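You operate a simulated robot arm through the tools that you are given. There is no shell and no other tool.

The job below is to be done with a simulated robot arm. You get a single attempt, and the scene is never put back.

JOB
Set the laser to 115 cm and show the line.
Fine: tripod lever to FREE for the height, then back to HOLD; yellow slider to FREE, laser switch on.

It is judged by the outcome, as a careful person would: the job done as asked, and still so three seconds after it is handed in. It fails if anything else is knocked over, pushed out of place, dropped, spilled or broken.

ROBOT AND FRAMES
A 6-joint arm with a fingered hand, fixed in place. Base frame: the origin is at the foot of the arm, x ahead of it, y to its left, z up. Units: mm, rad, N and s.
With the tool pointing down near the work surface it reaches from about 100 to 680 mm from the base axis. Its first joint turns from -2.007 to 2.007 rad. Payload 4 kg.
The TCP is the grasp point between the finger pads, 26 mm short of the fingertips. In the tool frame z runs along the fingers and y along their closing line. The gripper opens to 132 mm. The gripper's body begins 73 mm behind the TCP. The gripper is a hand of 4 fingers: y runs from the thumb to the fingers, the wrist lies at [0, 0, -239] in the tool frame, and closing takes about 1.5 s.
Orientation is told as [roll, pitch, yaw] about the base's x, y, z axes, in that order, counted from this pose: with the fingers straight down and closing along the base's y, the tool's x points along the base's -x, its y along +y and its z along -z.

CONTROLS
- The arm moves only by the tool servo_tool. Its argument "series" is a list of rows, each a list of 2 entries, a list of its own where there are three numbers: the shift along the tool's x, y, z in units of 30 mm (1.0 is 30 mm), then the turn, a rotation vector about the tool's x, y, z in units of 8 degrees (1.0 is 8 degrees). In form: [[[tx, ty, tz], [ax, ay, az]], ...]. A call has 1 to 20 rows; each row shifts and turns the commanded pose from where the row before left it, along the tool's axes as they then stand. "hand" is the finger opening in mm, from 0 to 132, set as the call begins (left out, the last holds). A call with a number of a shift or a turn outside -1 to 1 is refused whole. A row lasts 0.2 s, in which the tool goes at most 50 mm and 0.15 rad; a call with a longer step from one row to the next is refused whole, and so is a gripper value outside its range. Where a pose cannot be reached the arm comes as near as it can. A force on the tool above 40 N (or 10 N above the force at the start of the call, whichever is more), or a blocked arm, ends the call early, and 0.2 s more pass. The fingers move at their own pace (about 153 mm/s each) and stop on an object; they squeeze with about 25 N. The grip force told is the motor's: it shows also when the fingers shut on nothing. Time passes only in rows, and 0.2 s behind the last, so rows that do not move let the fingers close. The reply holds the time, the measured pose of the TCP, the force on the tool along the base axes, the opening and the grip force, in the units named above and with some noise, with the torque about the TCP (base axes, N m) and any sound that the robot's microphone picked up.
- Cameras (640 x 400 px; columns grow to the right, rows downward): "scene" is fixed at [400.7, 499.3, 1515]; the picture's right is [-0.99, 0.16, 0.00], its down [0.06, 0.38, -0.92] and it looks along [-0.15, -0.91, -0.39] (base axes); focal length 332 px, centre (320, 200). "wrist" rides on the gripper at [68, 2, -97] in the tool frame; the picture's right is [-0.03, 1.00, 0.00], its down [-0.82, -0.02, -0.58] and it looks along [-0.58, -0.01, 0.82] (tool axes); focal length 270 px, centre (320, 200). There is no depth. A picture from a camera that has moved, and an enlarged one, comes with that camera's place and axes in the base frame and with its lens.
- grab_frame(camera): a new picture of that camera. The clock stands still meanwhile.
- move_column(by): slides the trunk up (or, below 0, down) by that many mm; the arm rides with it, the base frame stays. It gives what a move gives, with no picture.
- move_fingers(finger1, finger2, finger3, thumb_bend): sets how far each is bent, from 0 (flat) to 100 (curled in); at 30 the hand is open as for a grip, at 70 the pads meet at the TCP. One left out holds its place. A second passes; each finger stops where it meets its share of the squeeze, and holds until it gets a number again. A gripper value or a shape takes the hand back. It gives what a move gives, with no picture; readings hold the bend of each and the force on the fingers (four entries, about 0 where the hand has none), thumb and palm.
- preshape(shape): the hand has 4 fingers and takes this shape, open, in about a second: jaw (thumb against the fingers, like two jaws); tri (thumb and two fingers); tip (a fingertip pinch); poke (one finger out to press); point (the index stretched); flat (the hand flat); cup (the hand cupped); fist (a fist). The gripper value then closes the fingers along that shape, each until it touches; the sizes above hold for jaw. It gives what a move gives, with no picture.
- enlarge(camera, box): a new picture of the part [left, top, right, bottom] of that camera's present view, enlarged. The clock stands still meanwhile.
- hand_in(): hands the job in; it is judged then, once.

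Places have to be worked out from the pictures, the camera data and where the tool is seen. Open the gripper and draw the arm clear of the work before you hand the job in, unless the task says otherwise.

The tools are called after ">>>" by a JSON object that holds its "fn" and its "kwargs". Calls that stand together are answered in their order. servo_tool: Moves the arm, as the interface text tells. Its arguments: {"type":"object","properties":{"series":{"type":"array","items":{"type":"array"}},"hand":{"type":"number"}},"required":["series"]} The other tools are called the same way: move_column (by) slides the trunk up or down; preshape (shape) gives the hand a shape; move_fingers (finger1, finger2, finger3, thumb_bend) moves the fingers one by one; grab_frame (camera) takes a picture; enlarge (camera, box) takes an enlarged picture of a part of a camera's view; hand_in () hands the job in.

At the start:

```text
clock: 0.0
tcp_pos: [129.5, -464.3, 1325.8]
tool_rot: [0.001, -0.001, -0.001]
force: [0.1, 0.4, 0.0]
torque: [-0.05, -0.05, -0.02]
gripper_width: 131.7
gripper_force: 0.1
shape: jaw
bend: [30.0, 30.0, 30.0, 30.0]
finger forces: [0.1, 0.0, 0.0, 0.0, 0.0, 0.1]
trunk travel left (down, up): [-925.0, 65.0]
```

scene: 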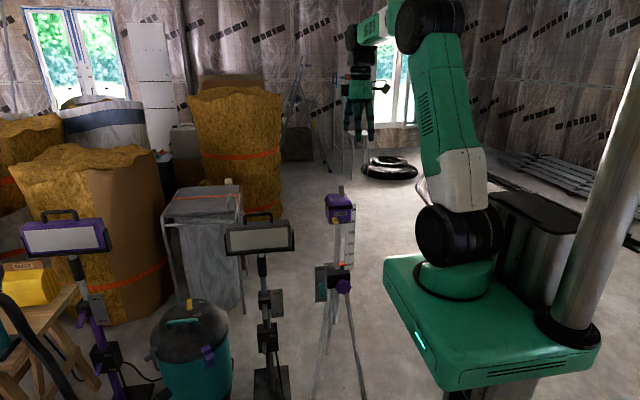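
wrist: 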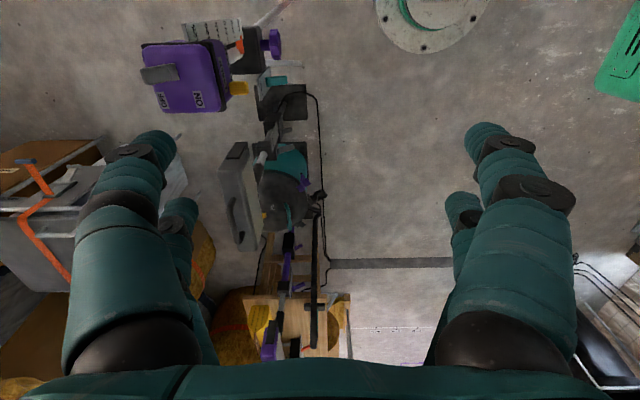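

I start by looking closely at the tripod and laser in both views before moving anything.

>>> {"fn": "enlarge", "kwargs": {"camera": "scene", "box": [290, 170, 390, 232]}}

>>> {"fn": "enlarge", "kwargs": {"camera": "scene", "box": [290, 220, 390, 400]}}

>>> {"fn": "enlarge", "kwargs": {"camera": "wrist", "box": [130, 0, 320, 120]}}

```text
6.40 times, centred on (340, 201) of scene
camera zoom: at [400.7, 499.3, 1515.0], right [-0.99, 0.16, 0.0], down [0.06, 0.38, -0.92], along [-0.15, -0.91, -0.39], focal length 2128 px, centre (192, 194)
```

zoom: 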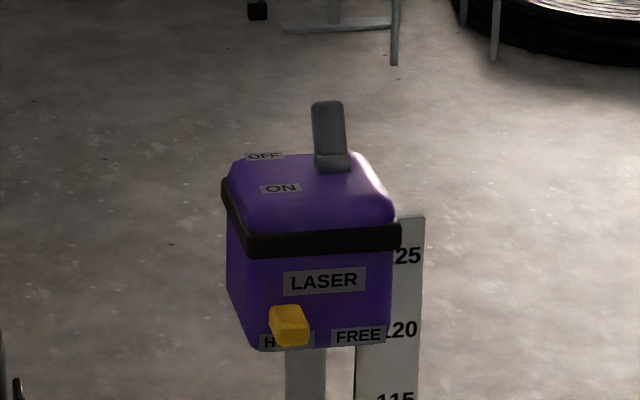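

```text
2.22 times, centred on (340, 310) of scene
camera zoom: at [400.7, 499.3, 1515.0], right [-0.99, 0.16, 0.0], down [0.06, 0.38, -0.92], along [-0.15, -0.91, -0.39], focal length 739 px, centre (276, -44)
```

zoom: 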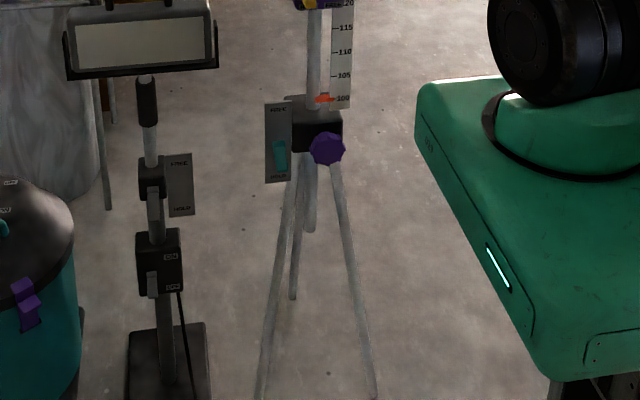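

```text
3.33 times, centred on (225, 60) of wrist
camera zoom: at [61.3, -462.9, 1424.6], right [0.03, 1.0, 0.0], down [0.82, -0.02, 0.58], along [0.58, -0.01, -0.82], focal length 901 px, centre (637, 667)
```

zoom: 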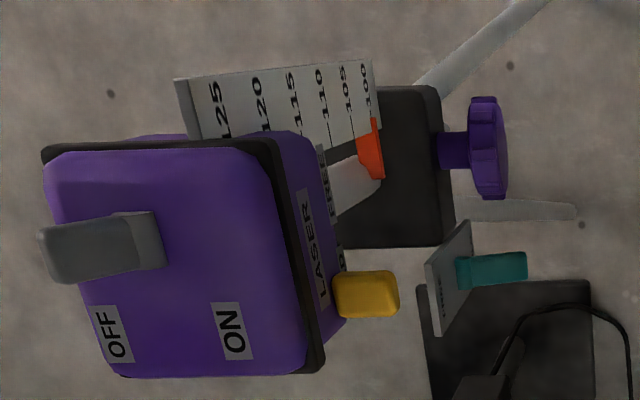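

The laser sits roughly at (125, -650, 1000), its switch leaning to OFF, the yellow slider at HOLD, the tripod lever (teal) at HOLD near (216, -575, 650), the pointer at 100. I first turn the hand in place about its own axis by -90°, high above everything, so I can then pitch it to face the laser front.

>>> {"fn": "servo_tool", "kwargs": {"series": [[[0, 0, 0], [0, 0, -1]], [[0, 0, 0], [0, 0, -1]], [[0, 0, 0], [0, 0, -1]], [[0, 0, 0], [0, 0, -1]], [[0, 0, 0], [0, 0, -1]], [[0, 0, 0], [0, 0, -1]], [[0, 0, 0], [0, 0, -1]], [[0, 0, 0], [0, 0, -1]], [[0, 0, 0], [0, 0, -1]], [[0, 0, 0], [0, 0, -1]], [[0, 0, 0], [0, 0, -1]], [[0, 0, 0], [0, 0, -0.25]], [[0, 0, 0], [0, 0, 0]]]}}

```text
clock: 2.8
tcp_pos: [480.9, 15.2, 1274.8]
tool_rot: [-0.006, 0.031, 1.505]
force: [0.5, 0.5, 1.2]
torque: [-0.02, 0.0, -0.01]
gripper_width: 131.8
gripper_force: 0.1
shape: jaw
bend: [30.0, 30.0, 30.0, 30.0]
finger forces: [0.0, 0.0, 0.0, 0.0, 0.1, 0.1]
out of reach, approached as far as the arm can: row 1, 2, 3, 4, 5, 6, 7, 8, 9, 10, 11, 12
trunk travel left (down, up): [-925.0, 65.0]
```

The arm could not hold that place with that turn and swung to (481, 15) instead. I check the scene to see that nothing was touched and how the arm now stands.

>>> {"fn": "grab_frame", "kwargs": {"camera": "scene"}}

>>> {"fn": "grab_frame", "kwargs": {"camera": "wrist"}}

```text
taken
```

scene: 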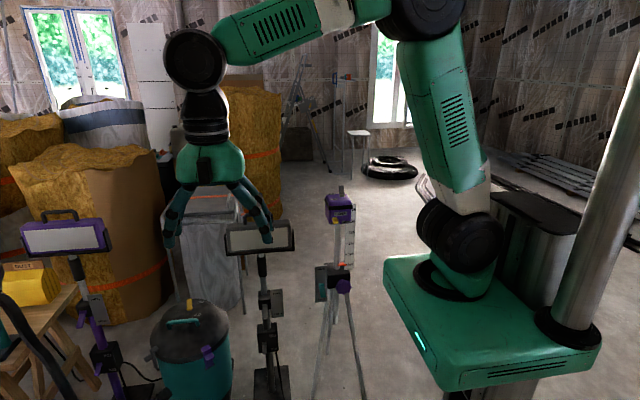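

```text
taken
camera wrist: at [474.7, -48.5, 1373.7], right [-1.0, 0.09, -0.01], down [0.07, 0.83, 0.55], along [0.06, 0.55, -0.83], focal length 270 px, centre (320, 200)
```

wrist: 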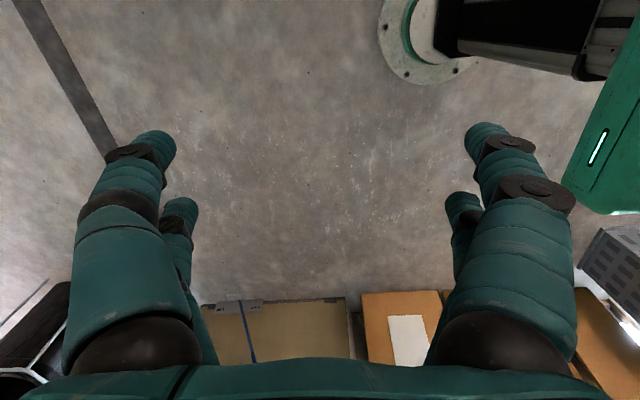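

Nothing looks disturbed, but the arm now points along +x, so a yaw of +90° is beyond the wrist's range out there. I send one idle row to learn whether the commanded pose restarts from the measured one.

>>> {"fn": "servo_tool", "kwargs": {"series": [[[0, 0, 0], [0, 0, 0]]]}}

```text
clock: 3.2
tcp_pos: [480.7, 15.3, 1274.1]
tool_rot: [-0.005, 0.031, 1.502]
force: [-0.2, 0.7, 0.0]
torque: [-0.02, 0.01, 0.01]
gripper_width: 131.7
gripper_force: 0.0
shape: jaw
bend: [30.0, 30.0, 30.0, 30.0]
finger forces: [0.1, 0.1, 0.0, 0.0, 0.0, 0.0]
trunk travel left (down, up): [-925.0, 65.0]
```

The command restarts from the measured pose, good. I now turn the hand back the other way (+90° about its axis, mid-range for the wrist) here in free space, and will then swing back along an arc.

>>> {"fn": "servo_tool", "kwargs": {"series": [[[0, 0, 0], [0, 0, 1]], [[0, 0, 0], [0, 0, 1]], [[0, 0, 0], [0, 0, 1]], [[0, 0, 0], [0, 0, 1]], [[0, 0, 0], [0, 0, 1]], [[0, 0, 0], [0, 0, 1]], [[0, 0, 0], [0, 0, 1]], [[0, 0, 0], [0, 0, 1]], [[0, 0, 0], [0, 0, 1]], [[0, 0, 0], [0, 0, 1]], [[0, 0, 0], [0, 0, 0.75]]]}}

```text
clock: 5.6
tcp_pos: [480.2, 14.0, 1274.4]
tool_rot: [-0.033, -0.001, 0.001]
force: [-0.4, 0.2, 1.7]
torque: [-0.02, -0.02, -0.04]
gripper_width: 131.9
gripper_force: 0.1
shape: jaw
bend: [30.0, 30.0, 30.0, 30.0]
finger forces: [0.0, 0.0, 0.0, 0.0, 0.0, 0.1]
trunk travel left (down, up): [-925.0, 65.0]
```

The turn worked at (480, 14). Now I swing the hand along an arc of radius 480 clockwise toward the laser, staying at z 1274, well above it.

>>> {"fn": "servo_tool", "kwargs": {"series": [[[0.031, -1, 0], [0, 0, 0.447]], [[0.031, -1, 0], [0, 0, 0.447]], [[0.031, -1, 0], [0, 0, 0.447]], [[0.031, -1, 0], [0, 0, 0.447]], [[0.031, -1, 0], [0, 0, 0.447]], [[0.031, -1, 0], [0, 0, 0.447]], [[0.031, -1, 0], [0, 0, 0.447]], [[0.031, -1, 0], [0, 0, 0.447]], [[0.031, -1, 0], [0, 0, 0.447]], [[0.031, -1, 0], [0, 0, 0.447]], [[0.031, -1, 0], [0, 0, 0.447]], [[0.031, -1, 0], [0, 0, 0.447]], [[0.031, -1, 0], [0, 0, 0.447]], [[0.031, -1, 0], [0, 0, 0.447]], [[0.031, -1, 0], [0, 0, 0.447]], [[0.031, -1, 0], [0, 0, 0.447]], [[0.031, -1, 0], [0, 0, 0.447]], [[0.031, -1, 0], [0, 0, 0.447]], [[0.031, -1, 0], [0, 0, 0.447]], [[0.031, -1, 0], [0, 0, 0.447]]]}}

```text
clock: 9.8
tcp_pos: [151.9, -443.0, 1287.2]
tool_rot: [-0.006, -0.03, -1.249]
force: [-0.3, -0.5, 0.1]
torque: [0.0, -0.01, -0.02]
gripper_width: 132.1
gripper_force: 0.1
shape: jaw
bend: [30.0, 30.0, 30.0, 30.0]
finger forces: [0.1, 0.1, 0.0, 0.2, 0.0, 0.1]
trunk travel left (down, up): [-925.0, 65.0]
```

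I'm back over the near side of the laser with yaw -72°. I turn to about -90° and take a wrist picture.

>>> {"fn": "servo_tool", "kwargs": {"series": [[[0, 0, 0], [0, 0, 0.8]], [[0, 0, 0], [0, 0, 0.8]], [[0, 0, 0], [0, 0, 0.7]], [[0, 0, 0], [0, 0, 0]]]}}

>>> {"fn": "grab_frame", "kwargs": {"camera": "wrist"}}

>>> {"fn": "grab_frame", "kwargs": {"camera": "scene"}}

```text
clock: 10.8
tcp_pos: [155.0, -441.5, 1287.1]
tool_rot: [0.001, -0.031, -1.568]
force: [-0.7, 0.3, -1.0]
torque: [-0.01, 0.01, 0.0]
gripper_width: 132.0
gripper_force: 0.1
shape: jaw
bend: [30.0, 30.0, 30.0, 30.0]
finger forces: [0.1, 0.1, 0.0, 0.0, 0.0, 0.0]
trunk travel left (down, up): [-925.0, 65.0]
```

```text
taken
camera wrist: at [155.5, -370.1, 1382.6], right [1.0, -0.02, 0.0], down [-0.02, -0.8, 0.6], along [-0.01, -0.6, -0.8], focal length 270 px, centre (320, 200)
```

wrist: 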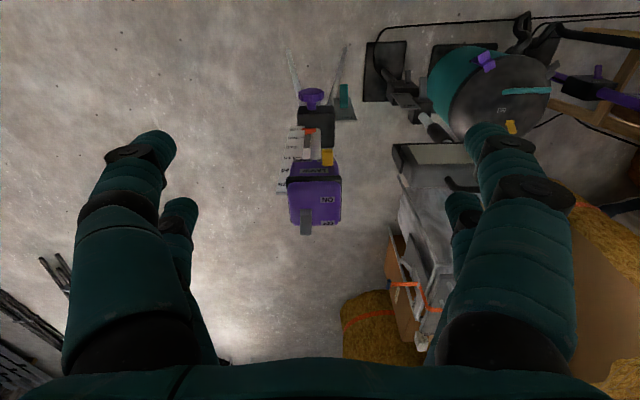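

```text
taken
```

scene: 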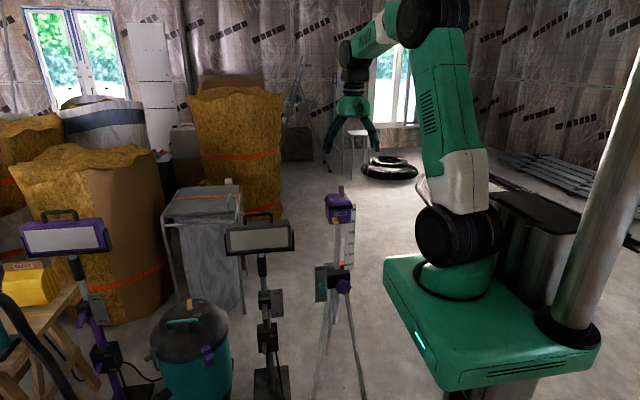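

Now the hand's camera looks out toward the laser; I enlarge its part of the view to measure.

>>> {"fn": "enlarge", "kwargs": {"camera": "wrist", "box": [260, 70, 380, 145]}}

>>> {"fn": "enlarge", "kwargs": {"camera": "wrist", "box": [260, 130, 380, 250]}}

```text
5.33 times, centred on (320, 108) of wrist
camera zoom: at [155.5, -370.1, 1382.6], right [1.0, -0.02, 0.0], down [-0.02, -0.8, 0.6], along [-0.01, -0.6, -0.8], focal length 1442 px, centre (320, 693)
```

zoom: 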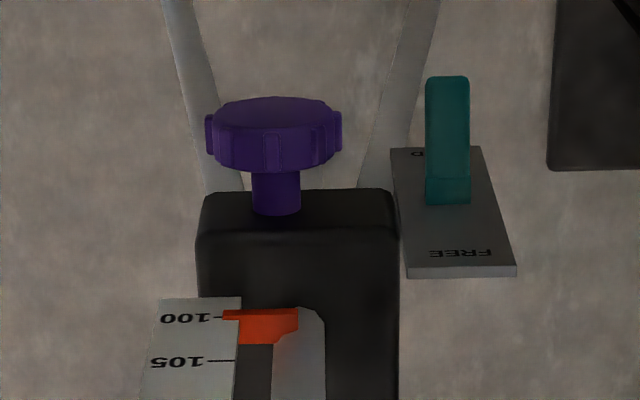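

```text
3.33 times, centred on (320, 190) of wrist
camera zoom: at [155.5, -370.1, 1382.6], right [1.0, -0.02, 0.0], down [-0.02, -0.8, 0.6], along [-0.01, -0.6, -0.8], focal length 901 px, centre (320, 233)
```

zoom: 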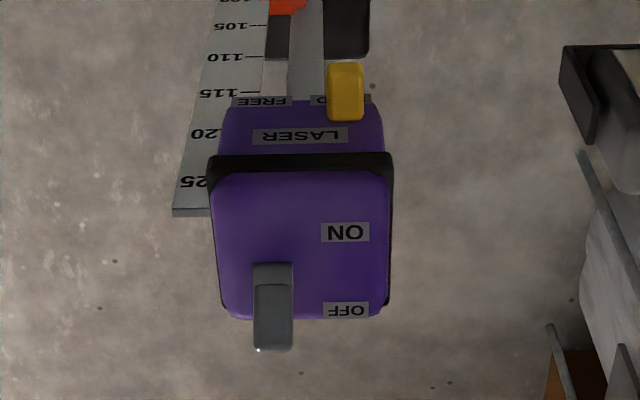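

Pointer and scale are clear: the orange pointer rides on the pole against a plate with 100 at the collar. I take a stronger enlargement of the collar area from the scene camera to triangulate lever and knob.

>>> {"fn": "enlarge", "kwargs": {"camera": "scene", "box": [305, 255, 365, 305]}}

>>> {"fn": "enlarge", "kwargs": {"camera": "scene", "box": [310, 180, 370, 270]}}

```text
8.00 times, centred on (335, 280) of scene
camera zoom: at [400.7, 499.3, 1515.0], right [-0.99, 0.16, 0.0], down [0.06, 0.38, -0.92], along [-0.15, -0.91, -0.39], focal length 2660 px, centre (200, -440)
```

zoom: 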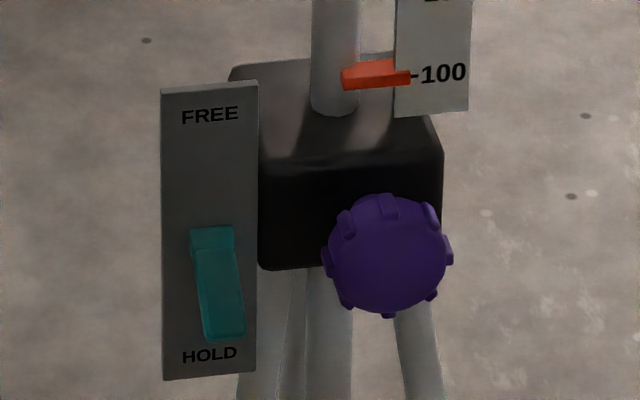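

```text
4.44 times, centred on (340, 225) of scene
camera zoom: at [400.7, 499.3, 1515.0], right [-0.99, 0.16, 0.0], down [0.06, 0.38, -0.92], along [-0.15, -0.91, -0.39], focal length 1478 px, centre (231, 89)
```

zoom: 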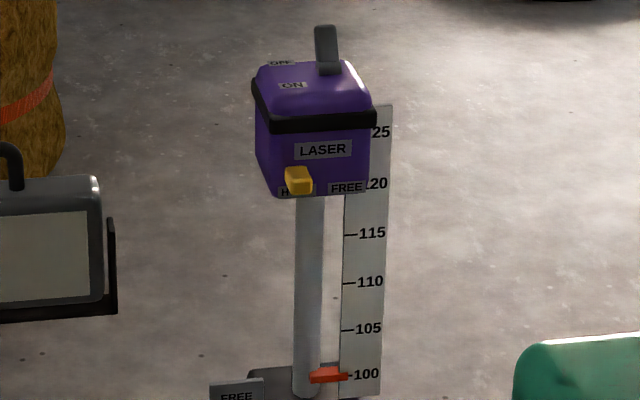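

Lever: hinge about (214, -594, 680), tip about (215, -550, 652), a toggle tilted down to HOLD; knob face about (132, -555, 683). I'll pitch the hand to point outward (-y) so the arm stays clear of the laser, starting with a few rows while shifting outward at z≈1287, above everything.

>>> {"fn": "servo_tool", "kwargs": {"series": [[[-0.5, 0, 0], [0, -1, 0]], [[-0.495, 0, 0.07], [0, -1, 0]], [[-0.48, 0, 0.138], [0, -1, 0]], [[0, 0, 0], [0, 0, 0]]]}}

```text
clock: 11.8
tcp_pos: [153.4, -487.2, 1289.4]
tool_rot: [0.002, -0.453, -1.569]
force: [1.2, 0.1, 0.1]
torque: [0.02, -0.01, -0.04]
gripper_width: 132.0
gripper_force: 0.0
shape: jaw
bend: [30.0, 30.0, 30.0, 30.0]
finger forces: [0.0, 0.0, 0.0, 0.0, 0.0, 0.0]
trunk travel left (down, up): [-925.0, 65.0]
```

That works without reach problems. I continue pitching to horizontal, with the TCP held around y -490.

>>> {"fn": "servo_tool", "kwargs": {"series": [[[0, 0, 0], [0, -1, 0]], [[0, 0, 0], [0, -1, 0]], [[0, 0, 0], [0, -1, 0]], [[0, 0, 0], [0, -1, 0]], [[0, 0, 0], [0, 0, 0]]]}}

```text
clock: 13.0
tcp_pos: [144.9, -486.8, 1287.6]
tool_rot: [-0.037, -0.905, -1.569]
force: [-0.1, 0.3, 0.4]
torque: [-0.02, -0.02, -0.01]
gripper_width: 132.1
gripper_force: 0.0
shape: jaw
bend: [30.0, 30.0, 30.0, 30.0]
finger forces: [0.0, 0.0, 0.1, 0.0, 0.0, 0.0]
out of reach, approached as far as the arm can: row 4
trunk travel left (down, up): [-925.0, 65.0]
```

One row was refused near 52° pitch, likely because the wrist is folded close to the base. I move the hand outward 100 mm at this height (still over 200 mm above the laser) and try further pitching.

>>> {"fn": "servo_tool", "kwargs": {"series": [[[-0.513, 0, 0.657], [0, 0, 0]], [[-0.513, 0, 0.657], [0, 0, 0]], [[-0.513, 0, 0.657], [0, 0, 0]], [[-0.513, 0, 0.657], [0, 0, 0]], [[0, 0, 0], [0, -0.7, 0]], [[0, 0, 0], [0, 0, 0]]]}}

```text
clock: 14.4
tcp_pos: [141.9, -588.1, 1287.3]
tool_rot: [-0.041, -1.003, -1.563]
force: [0.3, -0.3, -0.2]
torque: [0.0, -0.01, 0.02]
gripper_width: 131.9
gripper_force: 0.0
shape: jaw
bend: [30.0, 30.0, 30.0, 30.0]
finger forces: [0.0, 0.0, 0.0, 0.1, 0.0, 0.0]
trunk travel left (down, up): [-925.0, 65.0]
```

Farther out it works. I take a scene picture to see the arm's shape before lowering the trunk.

>>> {"fn": "grab_frame", "kwargs": {"camera": "scene"}}

>>> {"fn": "grab_frame", "kwargs": {"camera": "wrist"}}

```text
taken
```

scene: 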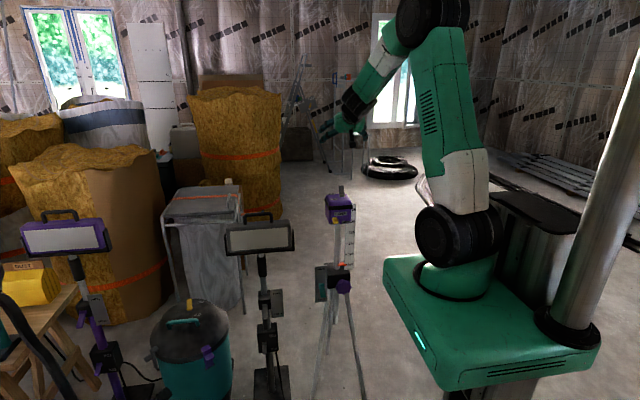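

```text
taken
camera wrist: at [147.9, -468.1, 1282.2], right [1.0, -0.04, 0.0], down [0.0, 0.05, 1.0], along [-0.04, -1.0, 0.05], focal length 270 px, centre (320, 200)
```

wrist: 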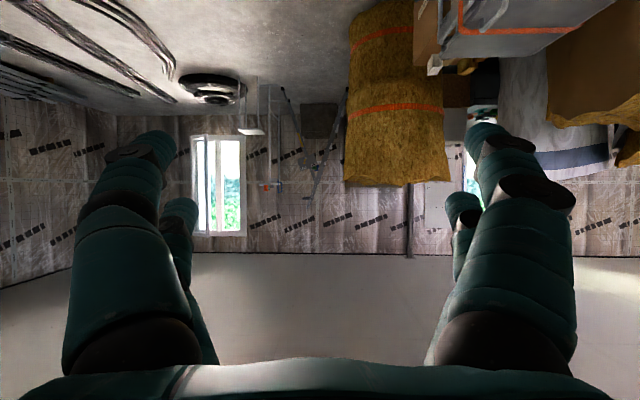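

Hand and forearm are nearly in line now, and the camera looks level. I test whether it can pitch further up here, in two small rows.

>>> {"fn": "servo_tool", "kwargs": {"series": [[[0, 0, 0], [0, -0.8, 0]], [[0, 0, 0], [0, -0.8, 0]], [[0, 0, 0], [0, 0, 0]]]}}

```text
clock: 15.2
tcp_pos: [142.5, -587.3, 1288.2]
tool_rot: [-0.065, -1.229, -1.536]
force: [-0.9, 0.5, 0.4]
torque: [0.0, 0.03, -0.01]
gripper_width: 131.9
gripper_force: 0.2
shape: jaw
bend: [30.0, 30.0, 30.0, 30.0]
finger forces: [0.1, 0.1, 0.1, 0.0, 0.0, 0.0]
trunk travel left (down, up): [-925.0, 65.0]
```

That went fine (70° now). I continue to about 88°.

>>> {"fn": "servo_tool", "kwargs": {"series": [[[0, 0, 0], [0, -0.8, 0]], [[0, 0, 0], [0, -0.8, 0]], [[0, 0, 0], [0, -0.6, 0]], [[0, 0, 0], [0, 0, 0]]]}}

>>> {"fn": "grab_frame", "kwargs": {"camera": "scene"}}

>>> {"fn": "grab_frame", "kwargs": {"camera": "wrist"}}

```text
clock: 16.2
tcp_pos: [143.2, -587.3, 1287.8]
tool_rot: [-0.568, -1.531, -1.031]
force: [0.6, -0.7, -1.0]
torque: [-0.03, -0.01, 0.0]
gripper_width: 131.9
gripper_force: 0.1
shape: jaw
bend: [30.0, 30.0, 30.0, 30.0]
finger forces: [0.1, 0.0, 0.0, 0.0, 0.1, 0.0]
trunk travel left (down, up): [-925.0, 65.0]
```

```text
taken
```

scene: 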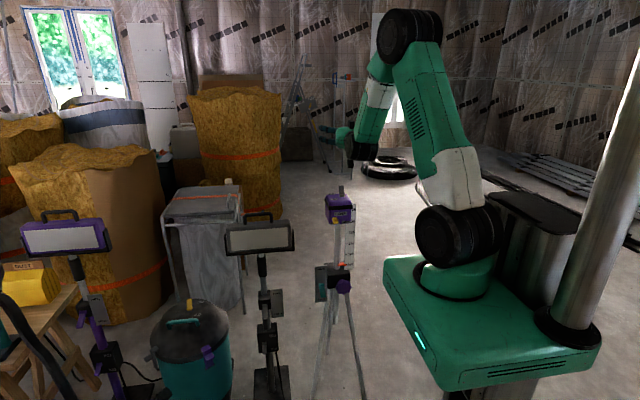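

```text
taken
camera wrist: at [145.7, -487.3, 1223.1], right [1.0, -0.03, 0.0], down [0.01, 0.55, 0.84], along [-0.02, -0.84, 0.55], focal length 270 px, centre (320, 200)
```

wrist: 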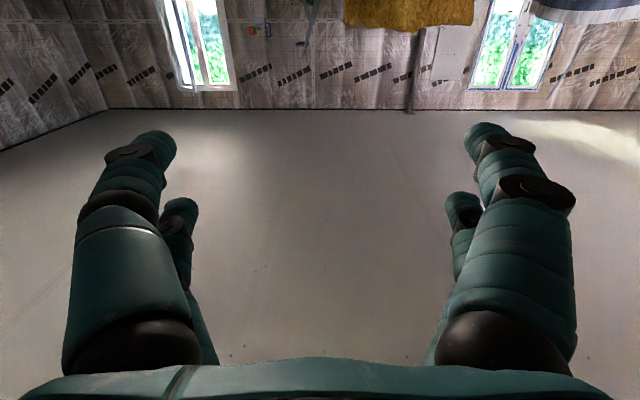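

The hand is now horizontal, pointing at -y, at z 1288 above the laser. I try retracting stepwise to see how far back this attitude can be held.

>>> {"fn": "servo_tool", "kwargs": {"series": [[[0, 0, -0.8], [0, 0, 0]], [[0, 0, -0.8], [0, 0, 0]], [[0, 0, 0], [0, 0, 0]]]}}

```text
clock: 17.0
tcp_pos: [144.0, -539.4, 1290.1]
tool_rot: [-0.564, -1.528, -1.032]
force: [-0.2, -0.2, -0.8]
torque: [-0.02, -0.01, 0.0]
gripper_width: 131.9
gripper_force: 0.2
shape: jaw
bend: [30.0, 30.0, 30.0, 30.0]
finger forces: [0.1, 0.0, 0.1, 0.0, 0.1, 0.0]
trunk travel left (down, up): [-925.0, 65.0]
```

>>> {"fn": "servo_tool", "kwargs": {"series": [[[0, 0, -0.7], [0, 0, 0]], [[0, 0, -0.7], [0, 0, 0]], [[0, 0, 0], [0, 0, 0]]]}}

```text
clock: 17.8
tcp_pos: [145.3, -497.1, 1290.5]
tool_rot: [-0.554, -1.53, -1.044]
force: [0.3, -0.5, -0.3]
torque: [0.04, -0.02, 0.02]
gripper_width: 131.9
gripper_force: 0.2
shape: jaw
bend: [30.0, 30.0, 30.0, 30.0]
finger forces: [0.0, 0.0, 0.1, 0.1, 0.0, 0.1]
trunk travel left (down, up): [-925.0, 65.0]
```

This attitude holds fine closer in, too. I retract a little more and then lower the trunk in stages, with the fingertips about 50 mm or more in front of everything on the tripod.

>>> {"fn": "servo_tool", "kwargs": {"series": [[[0, 0, -0.8], [0, 0, 0]], [[0, 0, -0.5], [0, 0, 0]], [[0, 0, 0], [0, 0, 0]]]}}

>>> {"fn": "move_column", "kwargs": {"by": -250}}

>>> {"fn": "grab_frame", "kwargs": {"camera": "wrist"}}

>>> {"fn": "grab_frame", "kwargs": {"camera": "scene"}}

```text
clock: 18.6
tcp_pos: [155.9, -484.8, 1301.0]
tool_rot: [-0.555, -1.53, -1.045]
force: [0.2, -0.3, -0.5]
torque: [-0.02, -0.01, 0.02]
gripper_width: 131.9
gripper_force: 0.1
shape: jaw
bend: [30.0, 30.0, 30.0, 30.0]
finger forces: [0.1, 0.0, 0.0, 0.0, 0.0, 0.0]
out of reach, approached as far as the arm can: row 1, 2
trunk travel left (down, up): [-925.0, 65.0]
```

```text
clock: 21.2
tcp_pos: [156.2, -483.8, 1051.0]
tool_rot: [-0.558, -1.53, -1.042]
force: [0.0, -0.3, -0.9]
torque: [0.01, -0.01, 0.01]
gripper_width: 132.1
gripper_force: 0.1
shape: jaw
bend: [30.0, 30.0, 30.0, 30.0]
finger forces: [0.0, 0.0, 0.1, 0.0, 0.0, 0.0]
trunk travel left (down, up): [-675.0, 315.0]
```

```text
taken
camera wrist: at [159.9, -384.7, 987.3], right [1.0, -0.03, 0.0], down [0.01, 0.55, 0.84], along [-0.02, -0.84, 0.55], focal length 270 px, centre (320, 200)
```

wrist: 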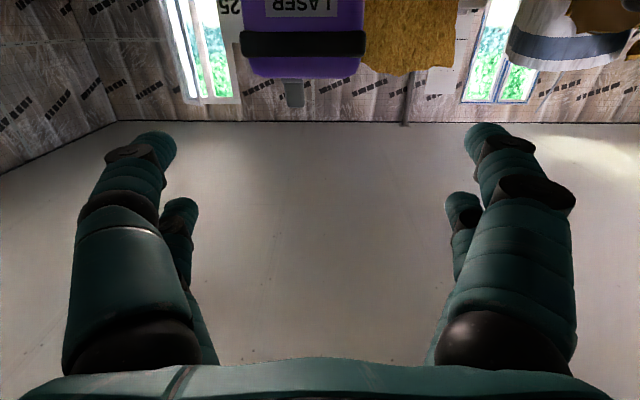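

```text
taken
```

scene: 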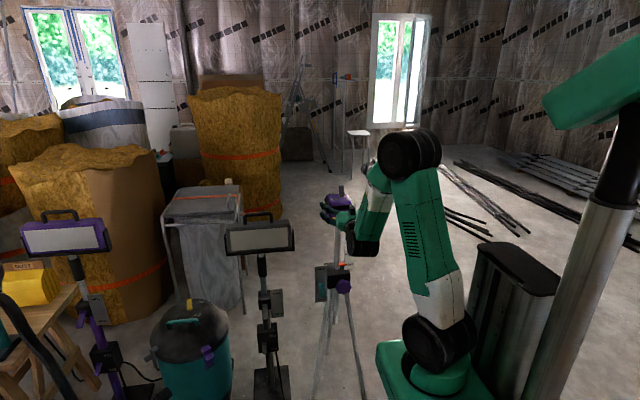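

The column lowering is smooth and the laser front is in view ahead. I lower another 330 mm to bring the hand near the height of the tripod lever, staying at y -484.

>>> {"fn": "move_column", "kwargs": {"by": -330}}

>>> {"fn": "grab_frame", "kwargs": {"camera": "wrist"}}

>>> {"fn": "grab_frame", "kwargs": {"camera": "scene"}}

```text
clock: 24.4
tcp_pos: [157.0, -486.2, 720.7]
tool_rot: [-0.556, -1.528, -1.042]
force: [-0.5, 0.7, -0.8]
torque: [0.0, 0.0, -0.01]
gripper_width: 131.8
gripper_force: 0.0
shape: jaw
bend: [30.0, 30.0, 30.0, 30.0]
finger forces: [0.0, 0.0, 0.0, 0.0, 0.0, 0.0]
trunk travel left (down, up): [-345.0, 645.0]
```

```text
taken
camera wrist: at [159.9, -384.7, 657.3], right [1.0, -0.03, 0.0], down [0.01, 0.55, 0.84], along [-0.02, -0.84, 0.55], focal length 270 px, centre (320, 200)
```

wrist: 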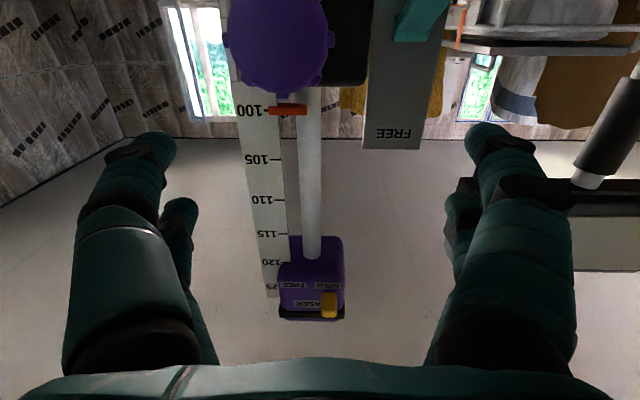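

```text
taken
```

scene: 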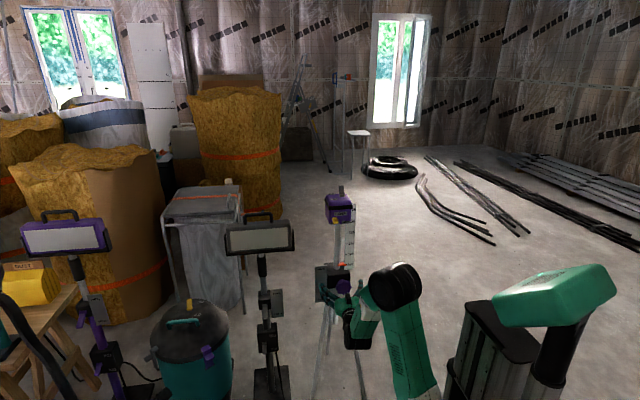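

I have a good view of knob, pointer, scale and lever plate. I enlarge for measurement.

>>> {"fn": "enlarge", "kwargs": {"camera": "wrist", "box": [200, 0, 460, 162]}}

>>> {"fn": "enlarge", "kwargs": {"camera": "scene", "box": [290, 230, 410, 330]}}

```text
2.46 times, centred on (330, 81) of wrist
camera zoom: at [159.9, -384.7, 657.3], right [1.0, -0.03, 0.0], down [0.01, 0.55, 0.84], along [-0.02, -0.84, 0.55], focal length 665 px, centre (295, 493)
```

zoom: 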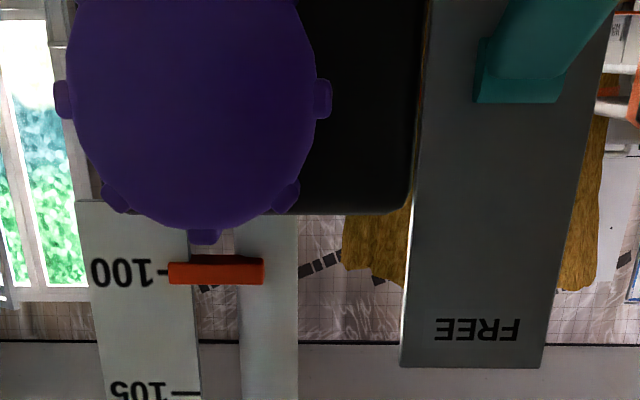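

```text
4.00 times, centred on (350, 280) of scene
camera zoom: at [400.7, 499.3, 1515.0], right [-0.99, 0.16, 0.0], down [0.06, 0.38, -0.92], along [-0.15, -0.91, -0.39], focal length 1330 px, centre (200, -120)
```

zoom: 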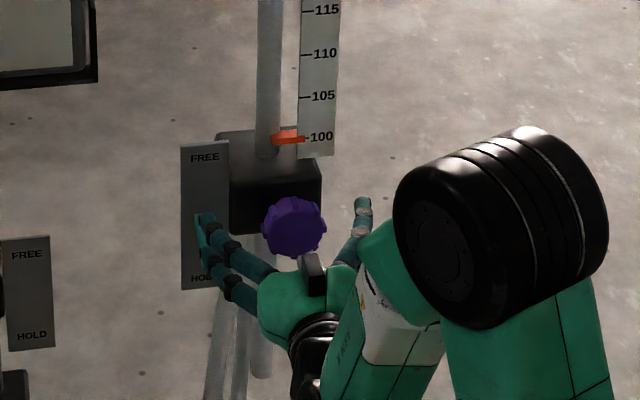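

Lever is at x≈215 with its hinge near z≈660 and its tip hanging toward me. I close the fingers into a beak and move to x 215, z≈610, still back at y≈-486, to come in under the lever.

>>> {"fn": "servo_tool", "kwargs": {"hand": 0, "series": [[[0, 0, 0], [0, -0.25, 0]], [[0.46, 0.24, 0], [0, 0, 0]], [[0.46, 0.24, 0], [0, 0, 0]], [[0.46, 0.24, 0], [0, 0, 0]], [[0.46, 0.24, 0], [0, 0, 0]], [[0.46, 0.24, 0], [0, 0, 0]], [[0.46, 0.24, 0], [0, 0, 0]], [[0.46, 0.24, 0], [0, 0, 0]], [[0.46, 0.24, 0], [0, 0, 0]], [[0, 0, 0], [0, 0, 0]]]}}

>>> {"fn": "grab_frame", "kwargs": {"camera": "wrist"}}

>>> {"fn": "enlarge", "kwargs": {"camera": "scene", "box": [290, 230, 410, 330]}}

```text
clock: 26.6
tcp_pos: [214.7, -489.7, 611.7]
tool_rot: [-1.533, -1.55, -0.066]
force: [0.2, -0.1, 0.1]
torque: [0.0, 0.01, -0.02]
gripper_width: 0.0
gripper_force: 24.9
shape: jaw
bend: [62.0, 62.0, 62.0, 70.0]
finger forces: [0.0, 0.0, 0.0, 0.1, 0.0, 0.0]
out of reach, approached as far as the arm can: row 2
trunk travel left (down, up): [-345.0, 645.0]
```

```text
taken
camera wrist: at [217.2, -392.1, 543.3], right [1.0, -0.03, 0.0], down [0.01, 0.58, 0.82], along [-0.02, -0.82, 0.58], focal length 270 px, centre (320, 200)
```

wrist: 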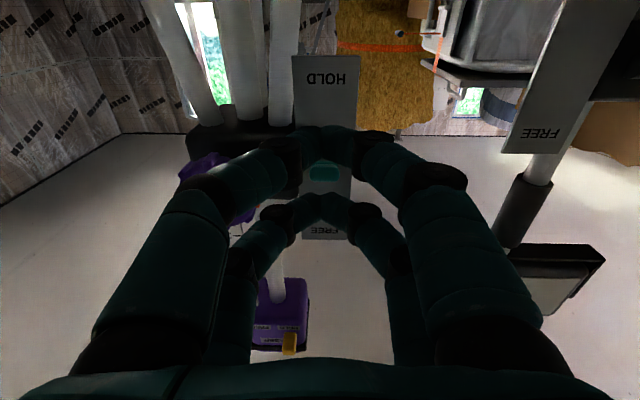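

```text
4.00 times, centred on (350, 280) of scene
camera zoom: at [400.7, 499.3, 1515.0], right [-0.99, 0.16, 0.0], down [0.06, 0.38, -0.92], along [-0.15, -0.91, -0.39], focal length 1330 px, centre (200, -120)
```

zoom: 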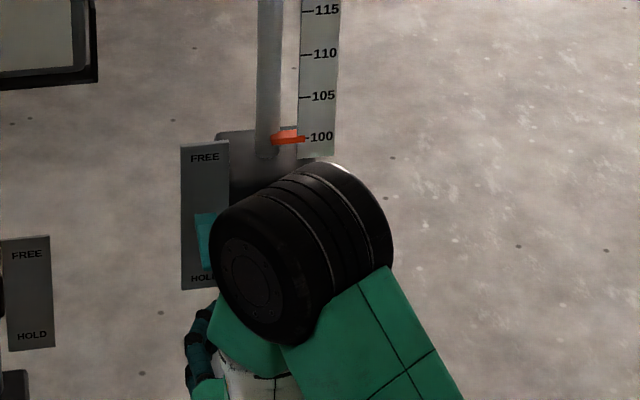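

Closed, the hand has two finger rows about 19 mm above and below the TCP level; the lever tip hangs at about z 630. I drop to z≈580 so the upper row clears it, then look again before going in.

>>> {"fn": "servo_tool", "kwargs": {"series": [[[0.55, 0, 0], [0, 0, 0]], [[0.55, 0, 0], [0, 0, 0]], [[0, 0, 0], [0, 0, 0]]]}}

>>> {"fn": "enlarge", "kwargs": {"camera": "wrist", "box": [220, 30, 420, 260]}}

>>> {"fn": "grab_frame", "kwargs": {"camera": "scene"}}

```text
clock: 27.4
tcp_pos: [212.9, -490.5, 576.8]
tool_rot: [-1.547, -1.548, -0.05]
force: [-0.1, -0.1, 0.0]
torque: [-0.01, 0.01, -0.01]
gripper_width: 0.0
gripper_force: 25.0
shape: jaw
bend: [62.0, 62.0, 62.0, 70.0]
finger forces: [0.0, 0.0, 0.1, 0.1, 0.0, 0.1]
trunk travel left (down, up): [-345.0, 645.0]
```

```text
1.74 times, centred on (320, 145) of wrist
camera zoom: at [216.3, -392.6, 509.5], right [1.0, -0.03, 0.0], down [0.01, 0.58, 0.82], along [-0.02, -0.82, 0.58], focal length 470 px, centre (320, 296)
```

zoom: 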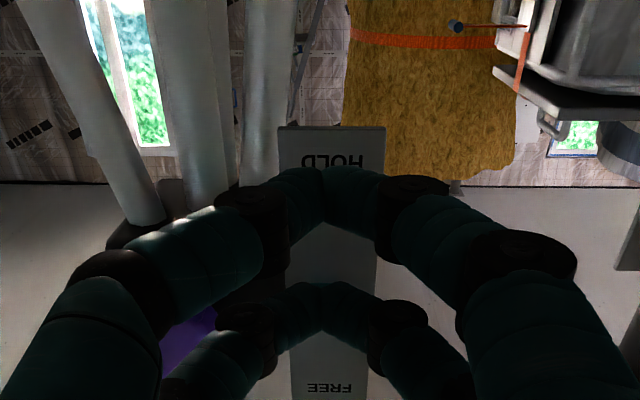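

```text
taken
```

scene: 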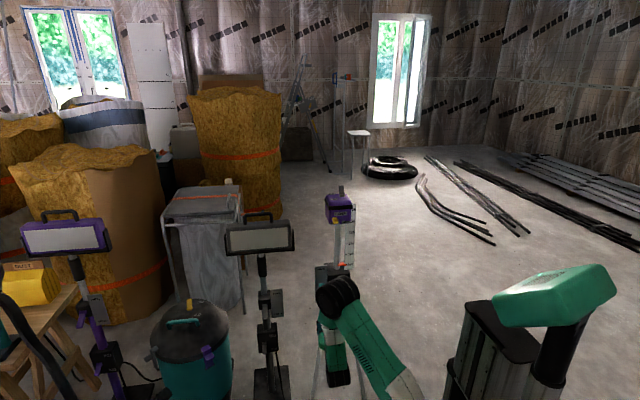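

The lever tip is hidden just above the upper finger row, which agrees with z≈620–630. I go 6 mm lower and advance 55 mm so the fingertips end under the lever about 20 mm short of its plate.

>>> {"fn": "servo_tool", "kwargs": {"series": [[[0.2, 0.05, 0], [0, 0, 0]], [[0, 0, 0.4], [0, 0, 0]], [[0, 0, 0.4], [0, 0, 0]], [[0, 0, 0.4], [0, 0, 0]], [[0, 0, 0.4], [0, 0, 0]], [[0, 0, 0.25], [0, 0, 0]], [[0, 0, 0], [0, 0, 0]]]}}

>>> {"fn": "grab_frame", "kwargs": {"camera": "wrist"}}

>>> {"fn": "enlarge", "kwargs": {"camera": "scene", "box": [280, 250, 400, 350]}}

```text
clock: 29.0
tcp_pos: [213.4, -545.7, 572.5]
tool_rot: [-1.535, -1.549, -0.062]
force: [0.2, 0.0, 0.5]
torque: [0.0, -0.01, -0.03]
gripper_width: 0.2
gripper_force: 25.6
shape: jaw
bend: [62.0, 62.0, 62.0, 70.0]
finger forces: [0.0, 0.1, 0.1, 0.0, 0.0, 0.0]
trunk travel left (down, up): [-345.0, 645.0]
```

```text
taken
camera wrist: at [216.0, -447.8, 504.1], right [1.0, -0.03, 0.0], down [0.01, 0.58, 0.82], along [-0.02, -0.82, 0.58], focal length 270 px, centre (320, 200)
```

wrist: 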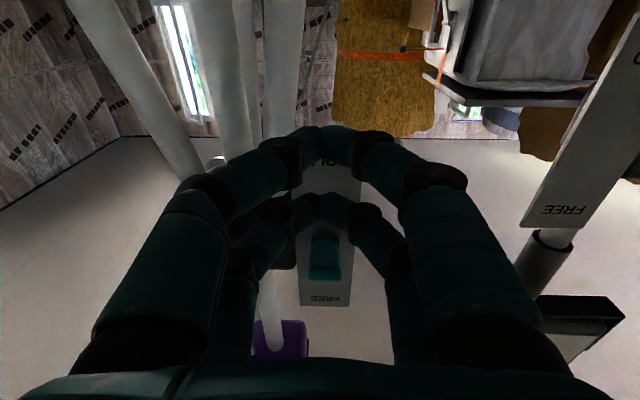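

```text
4.00 times, centred on (340, 300) of scene
camera zoom: at [400.7, 499.3, 1515.0], right [-0.99, 0.16, 0.0], down [0.06, 0.38, -0.92], along [-0.15, -0.91, -0.39], focal length 1330 px, centre (240, -200)
```

zoom: 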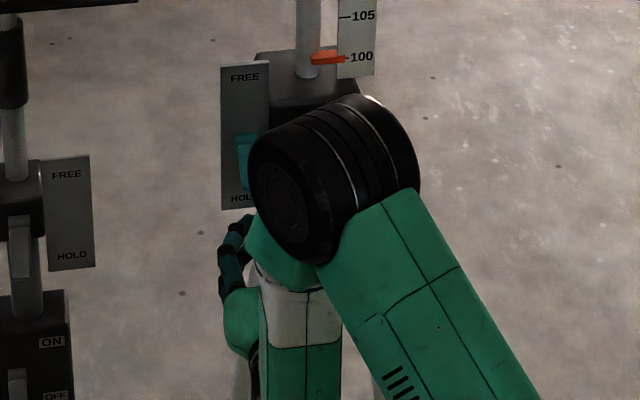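

The lever now sits directly above the fingers, centred on them. I raise slowly to push it up toward FREE, watching force.

>>> {"fn": "servo_tool", "kwargs": {"series": [[[-0.3, 0, 0], [0, 0, 0]], [[-0.3, 0, 0], [0, 0, 0]], [[-0.3, 0, 0], [0, 0, 0]], [[-0.3, 0, 0], [0, 0, 0]], [[-0.3, 0, 0], [0, 0, 0]], [[0, 0, 0], [0, 0, 0]]]}}

>>> {"fn": "grab_frame", "kwargs": {"camera": "wrist"}}

>>> {"fn": "enlarge", "kwargs": {"camera": "scene", "box": [280, 250, 400, 350]}}

```text
clock: 30.4
tcp_pos: [214.2, -545.5, 616.9]
tool_rot: [-1.527, -1.549, -0.071]
force: [0.3, 0.1, -2.1]
torque: [0.0, -0.03, 0.01]
gripper_width: 0.1
gripper_force: 24.6
shape: jaw
bend: [62.0, 63.0, 63.0, 70.0]
finger forces: [0.0, 0.0, 0.1, 0.1, 0.0, 0.0]
trunk travel left (down, up): [-345.0, 645.0]
```

```text
taken
camera wrist: at [216.6, -447.4, 549.5], right [1.0, -0.03, 0.0], down [0.01, 0.58, 0.82], along [-0.02, -0.82, 0.58], focal length 270 px, centre (320, 200)
```

wrist: 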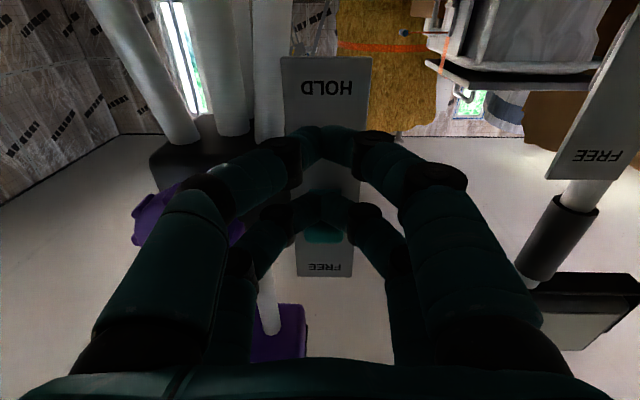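

```text
4.00 times, centred on (340, 300) of scene
camera zoom: at [400.7, 499.3, 1515.0], right [-0.99, 0.16, 0.0], down [0.06, 0.38, -0.92], along [-0.15, -0.91, -0.39], focal length 1330 px, centre (240, -200)
```

zoom: 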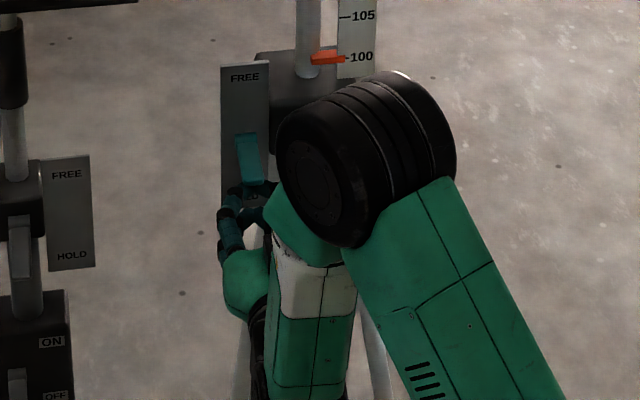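

There's a 2 N downward reaction: the fingers have met the lever. I keep raising.

>>> {"fn": "servo_tool", "kwargs": {"series": [[[-0.3, 0, 0], [0, 0, 0]], [[-0.3, 0, 0], [0, 0, 0]], [[-0.3, 0, 0], [0, 0, 0]], [[0, 0, 0], [0, 0, 0]]]}}

>>> {"fn": "grab_frame", "kwargs": {"camera": "wrist"}}

>>> {"fn": "enlarge", "kwargs": {"camera": "scene", "box": [280, 250, 400, 350]}}

```text
clock: 31.4
tcp_pos: [214.2, -544.8, 644.1]
tool_rot: [-1.528, -1.547, -0.068]
force: [0.0, 0.3, 0.6]
torque: [0.02, 0.03, -0.01]
gripper_width: 0.5
gripper_force: 24.4
shape: jaw
bend: [62.0, 63.0, 63.0, 70.0]
finger forces: [0.0, 0.0, 0.0, 0.0, 0.0, 0.0]
trunk travel left (down, up): [-345.0, 645.0]
```

```text
taken
camera wrist: at [217.5, -448.0, 576.5], right [1.0, -0.03, 0.0], down [0.01, 0.58, 0.82], along [-0.02, -0.82, 0.58], focal length 270 px, centre (320, 200)
```

wrist: 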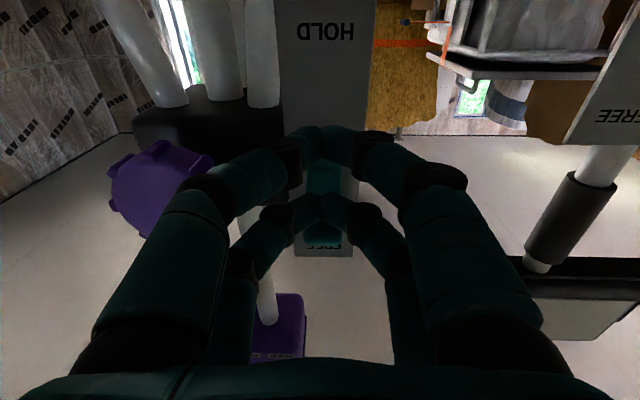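

```text
4.00 times, centred on (340, 300) of scene
camera zoom: at [400.7, 499.3, 1515.0], right [-0.99, 0.16, 0.0], down [0.06, 0.38, -0.92], along [-0.15, -0.91, -0.39], focal length 1330 px, centre (240, -200)
```

zoom: 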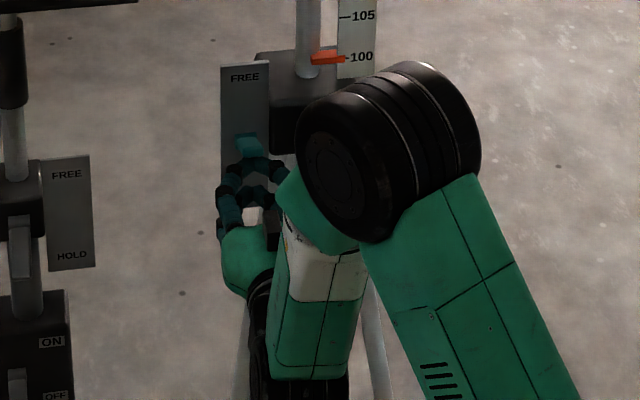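

The lever is rising past mid position. I raise a bit more to complete the throw.

>>> {"fn": "servo_tool", "kwargs": {"series": [[[-0.25, 0, 0], [0, 0, 0]], [[-0.25, 0, 0], [0, 0, 0]], [[0, 0, 0], [0, 0, 0]]]}}

>>> {"fn": "enlarge", "kwargs": {"camera": "wrist", "box": [220, 100, 420, 300]}}

>>> {"fn": "enlarge", "kwargs": {"camera": "scene", "box": [310, 250, 370, 300]}}

```text
clock: 32.1
tcp_pos: [213.1, -542.7, 647.1]
tool_rot: [-0.79, -1.526, -0.807]
force: [-1.5, 6.8, -8.3]
torque: [0.07, 0.01, -0.03]
gripper_width: 0.0
gripper_force: 25.0
shape: jaw
bend: [62.0, 63.0, 63.0, 70.0]
finger forces: [0.0, 0.0, 0.0, 0.1, 0.1, 0.1]
trunk travel left (down, up): [-345.0, 645.0]
stopped in row 3: the force on the tool passed its limit at 44 N (the readings are from after the stop); the commanded pose is now the measured one
```

```text
2.00 times, centred on (320, 200) of wrist
camera zoom: at [216.1, -443.4, 583.0], right [1.0, -0.03, -0.01], down [0.02, 0.55, 0.83], along [-0.02, -0.83, 0.55], focal length 541 px, centre (320, 200)
```

zoom: 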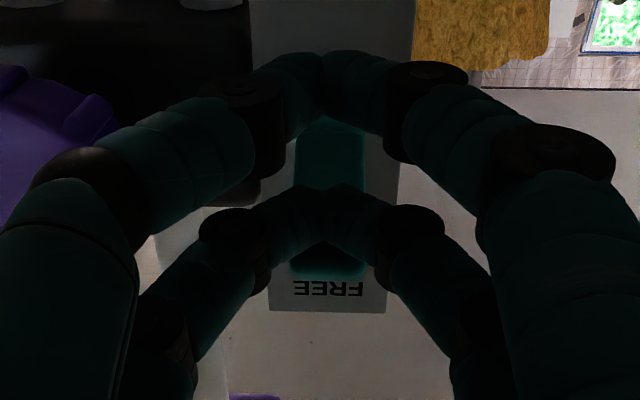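

```text
8.00 times, centred on (340, 275) of scene
camera zoom: at [400.7, 499.3, 1515.0], right [-0.99, 0.16, 0.0], down [0.06, 0.38, -0.92], along [-0.15, -0.91, -0.39], focal length 2660 px, centre (160, -400)
```

zoom: 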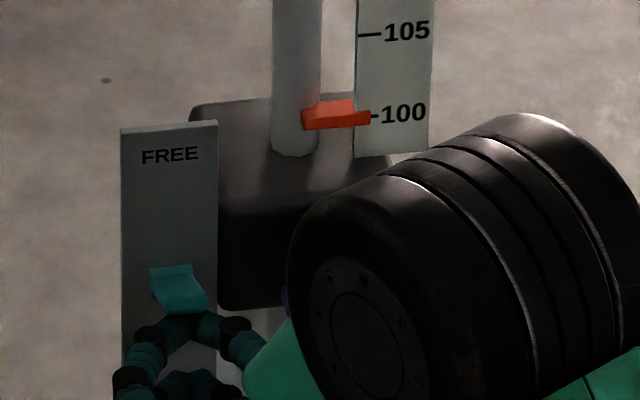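

The 44 N peak means the lever hit its FREE stop (it now stands tilted up about 17–20°); the tripod hasn't shifted. I drop slightly off the lever, back out, and check.

>>> {"fn": "servo_tool", "kwargs": {"series": [[[0.25, 0, 0], [0, 0, 0]], [[0.3, 0, 0], [0, 0, 0]], [[0.3, 0, -0.2], [0, 0, 0]], [[0, 0, -0.5], [0, 0, 0]], [[0, 0, -0.5], [0, 0, 0]], [[0, 0, -0.5], [0, 0, 0]], [[0, 0, 0], [0, 0, 0]]]}}

>>> {"fn": "grab_frame", "kwargs": {"camera": "wrist"}}

>>> {"fn": "enlarge", "kwargs": {"camera": "scene", "box": [300, 180, 400, 305]}}

```text
clock: 33.7
tcp_pos: [213.1, -491.8, 625.2]
tool_rot: [-0.849, -1.535, -0.747]
force: [0.3, 0.0, 0.3]
torque: [-0.01, -0.01, -0.01]
gripper_width: 0.1
gripper_force: 24.7
shape: jaw
bend: [62.0, 63.0, 63.0, 70.0]
finger forces: [0.1, 0.1, 0.0, 0.1, 0.0, 0.0]
trunk travel left (down, up): [-345.0, 645.0]
```

```text
taken
camera wrist: at [216.6, -392.5, 559.9], right [1.0, -0.03, 0.0], down [0.02, 0.56, 0.83], along [-0.02, -0.83, 0.56], focal length 270 px, centre (320, 200)
```

wrist: 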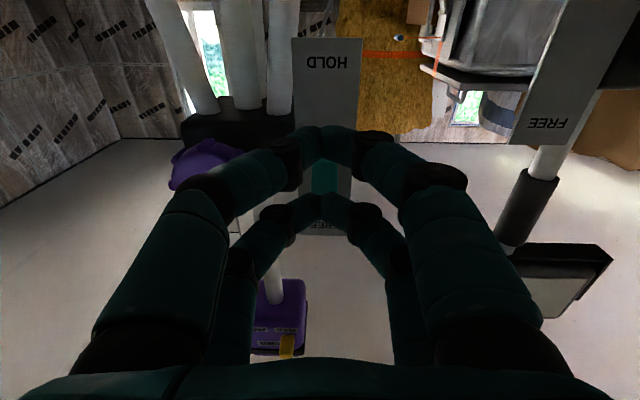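

```text
3.20 times, centred on (350, 242) of scene
camera zoom: at [400.7, 499.3, 1515.0], right [-0.99, 0.16, 0.0], down [0.06, 0.38, -0.92], along [-0.15, -0.91, -0.39], focal length 1064 px, centre (224, 64)
```

zoom: 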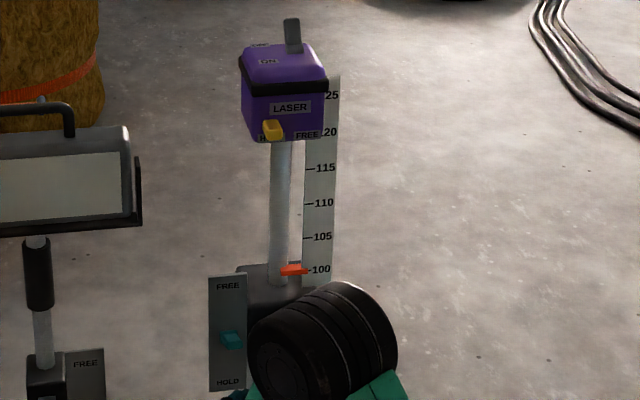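

The lever stays at FREE and the laser has not moved. Next I test the purple knob as the height drive: I open the fingers and move sideways in front of it (x≈132) for a clear look.

>>> {"fn": "servo_tool", "kwargs": {"hand": 132, "series": [[[0, -0.5, 0], [0, -0.25, 0]], [[0, -0.5, 0], [0, 0, 0]], [[0, -0.5, 0], [0, 0, 0]], [[0, -0.5, 0], [0, 0, 0]], [[0, -0.5, 0], [0, 0, 0]], [[-0.2, -0.2, 0], [0, 0, 0]], [[0, 0, 0], [0, 0, 0]]]}}

>>> {"fn": "grab_frame", "kwargs": {"camera": "wrist"}}

>>> {"fn": "grab_frame", "kwargs": {"camera": "scene"}}

```text
clock: 35.3
tcp_pos: [140.7, -507.2, 633.6]
tool_rot: [-1.881, -1.541, 0.285]
force: [0.4, -0.3, -0.1]
torque: [-0.01, 0.04, -0.02]
gripper_width: 131.9
gripper_force: 0.1
shape: jaw
bend: [30.0, 30.0, 30.0, 30.0]
finger forces: [0.0, 0.0, 0.0, 0.1, 0.1, 0.0]
out of reach, approached as far as the arm can: row 3, 4, 5
trunk travel left (down, up): [-345.0, 645.0]
```

```text
taken
camera wrist: at [142.6, -410.5, 564.0], right [1.0, -0.03, 0.0], down [0.02, 0.58, 0.81], along [-0.02, -0.81, 0.59], focal length 270 px, centre (320, 200)
```

wrist: 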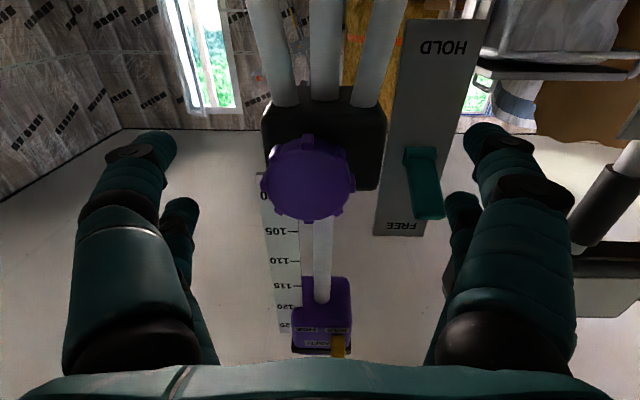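

```text
taken
```

scene: 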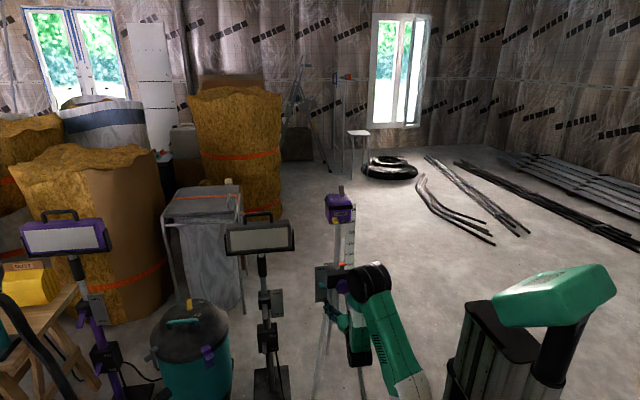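

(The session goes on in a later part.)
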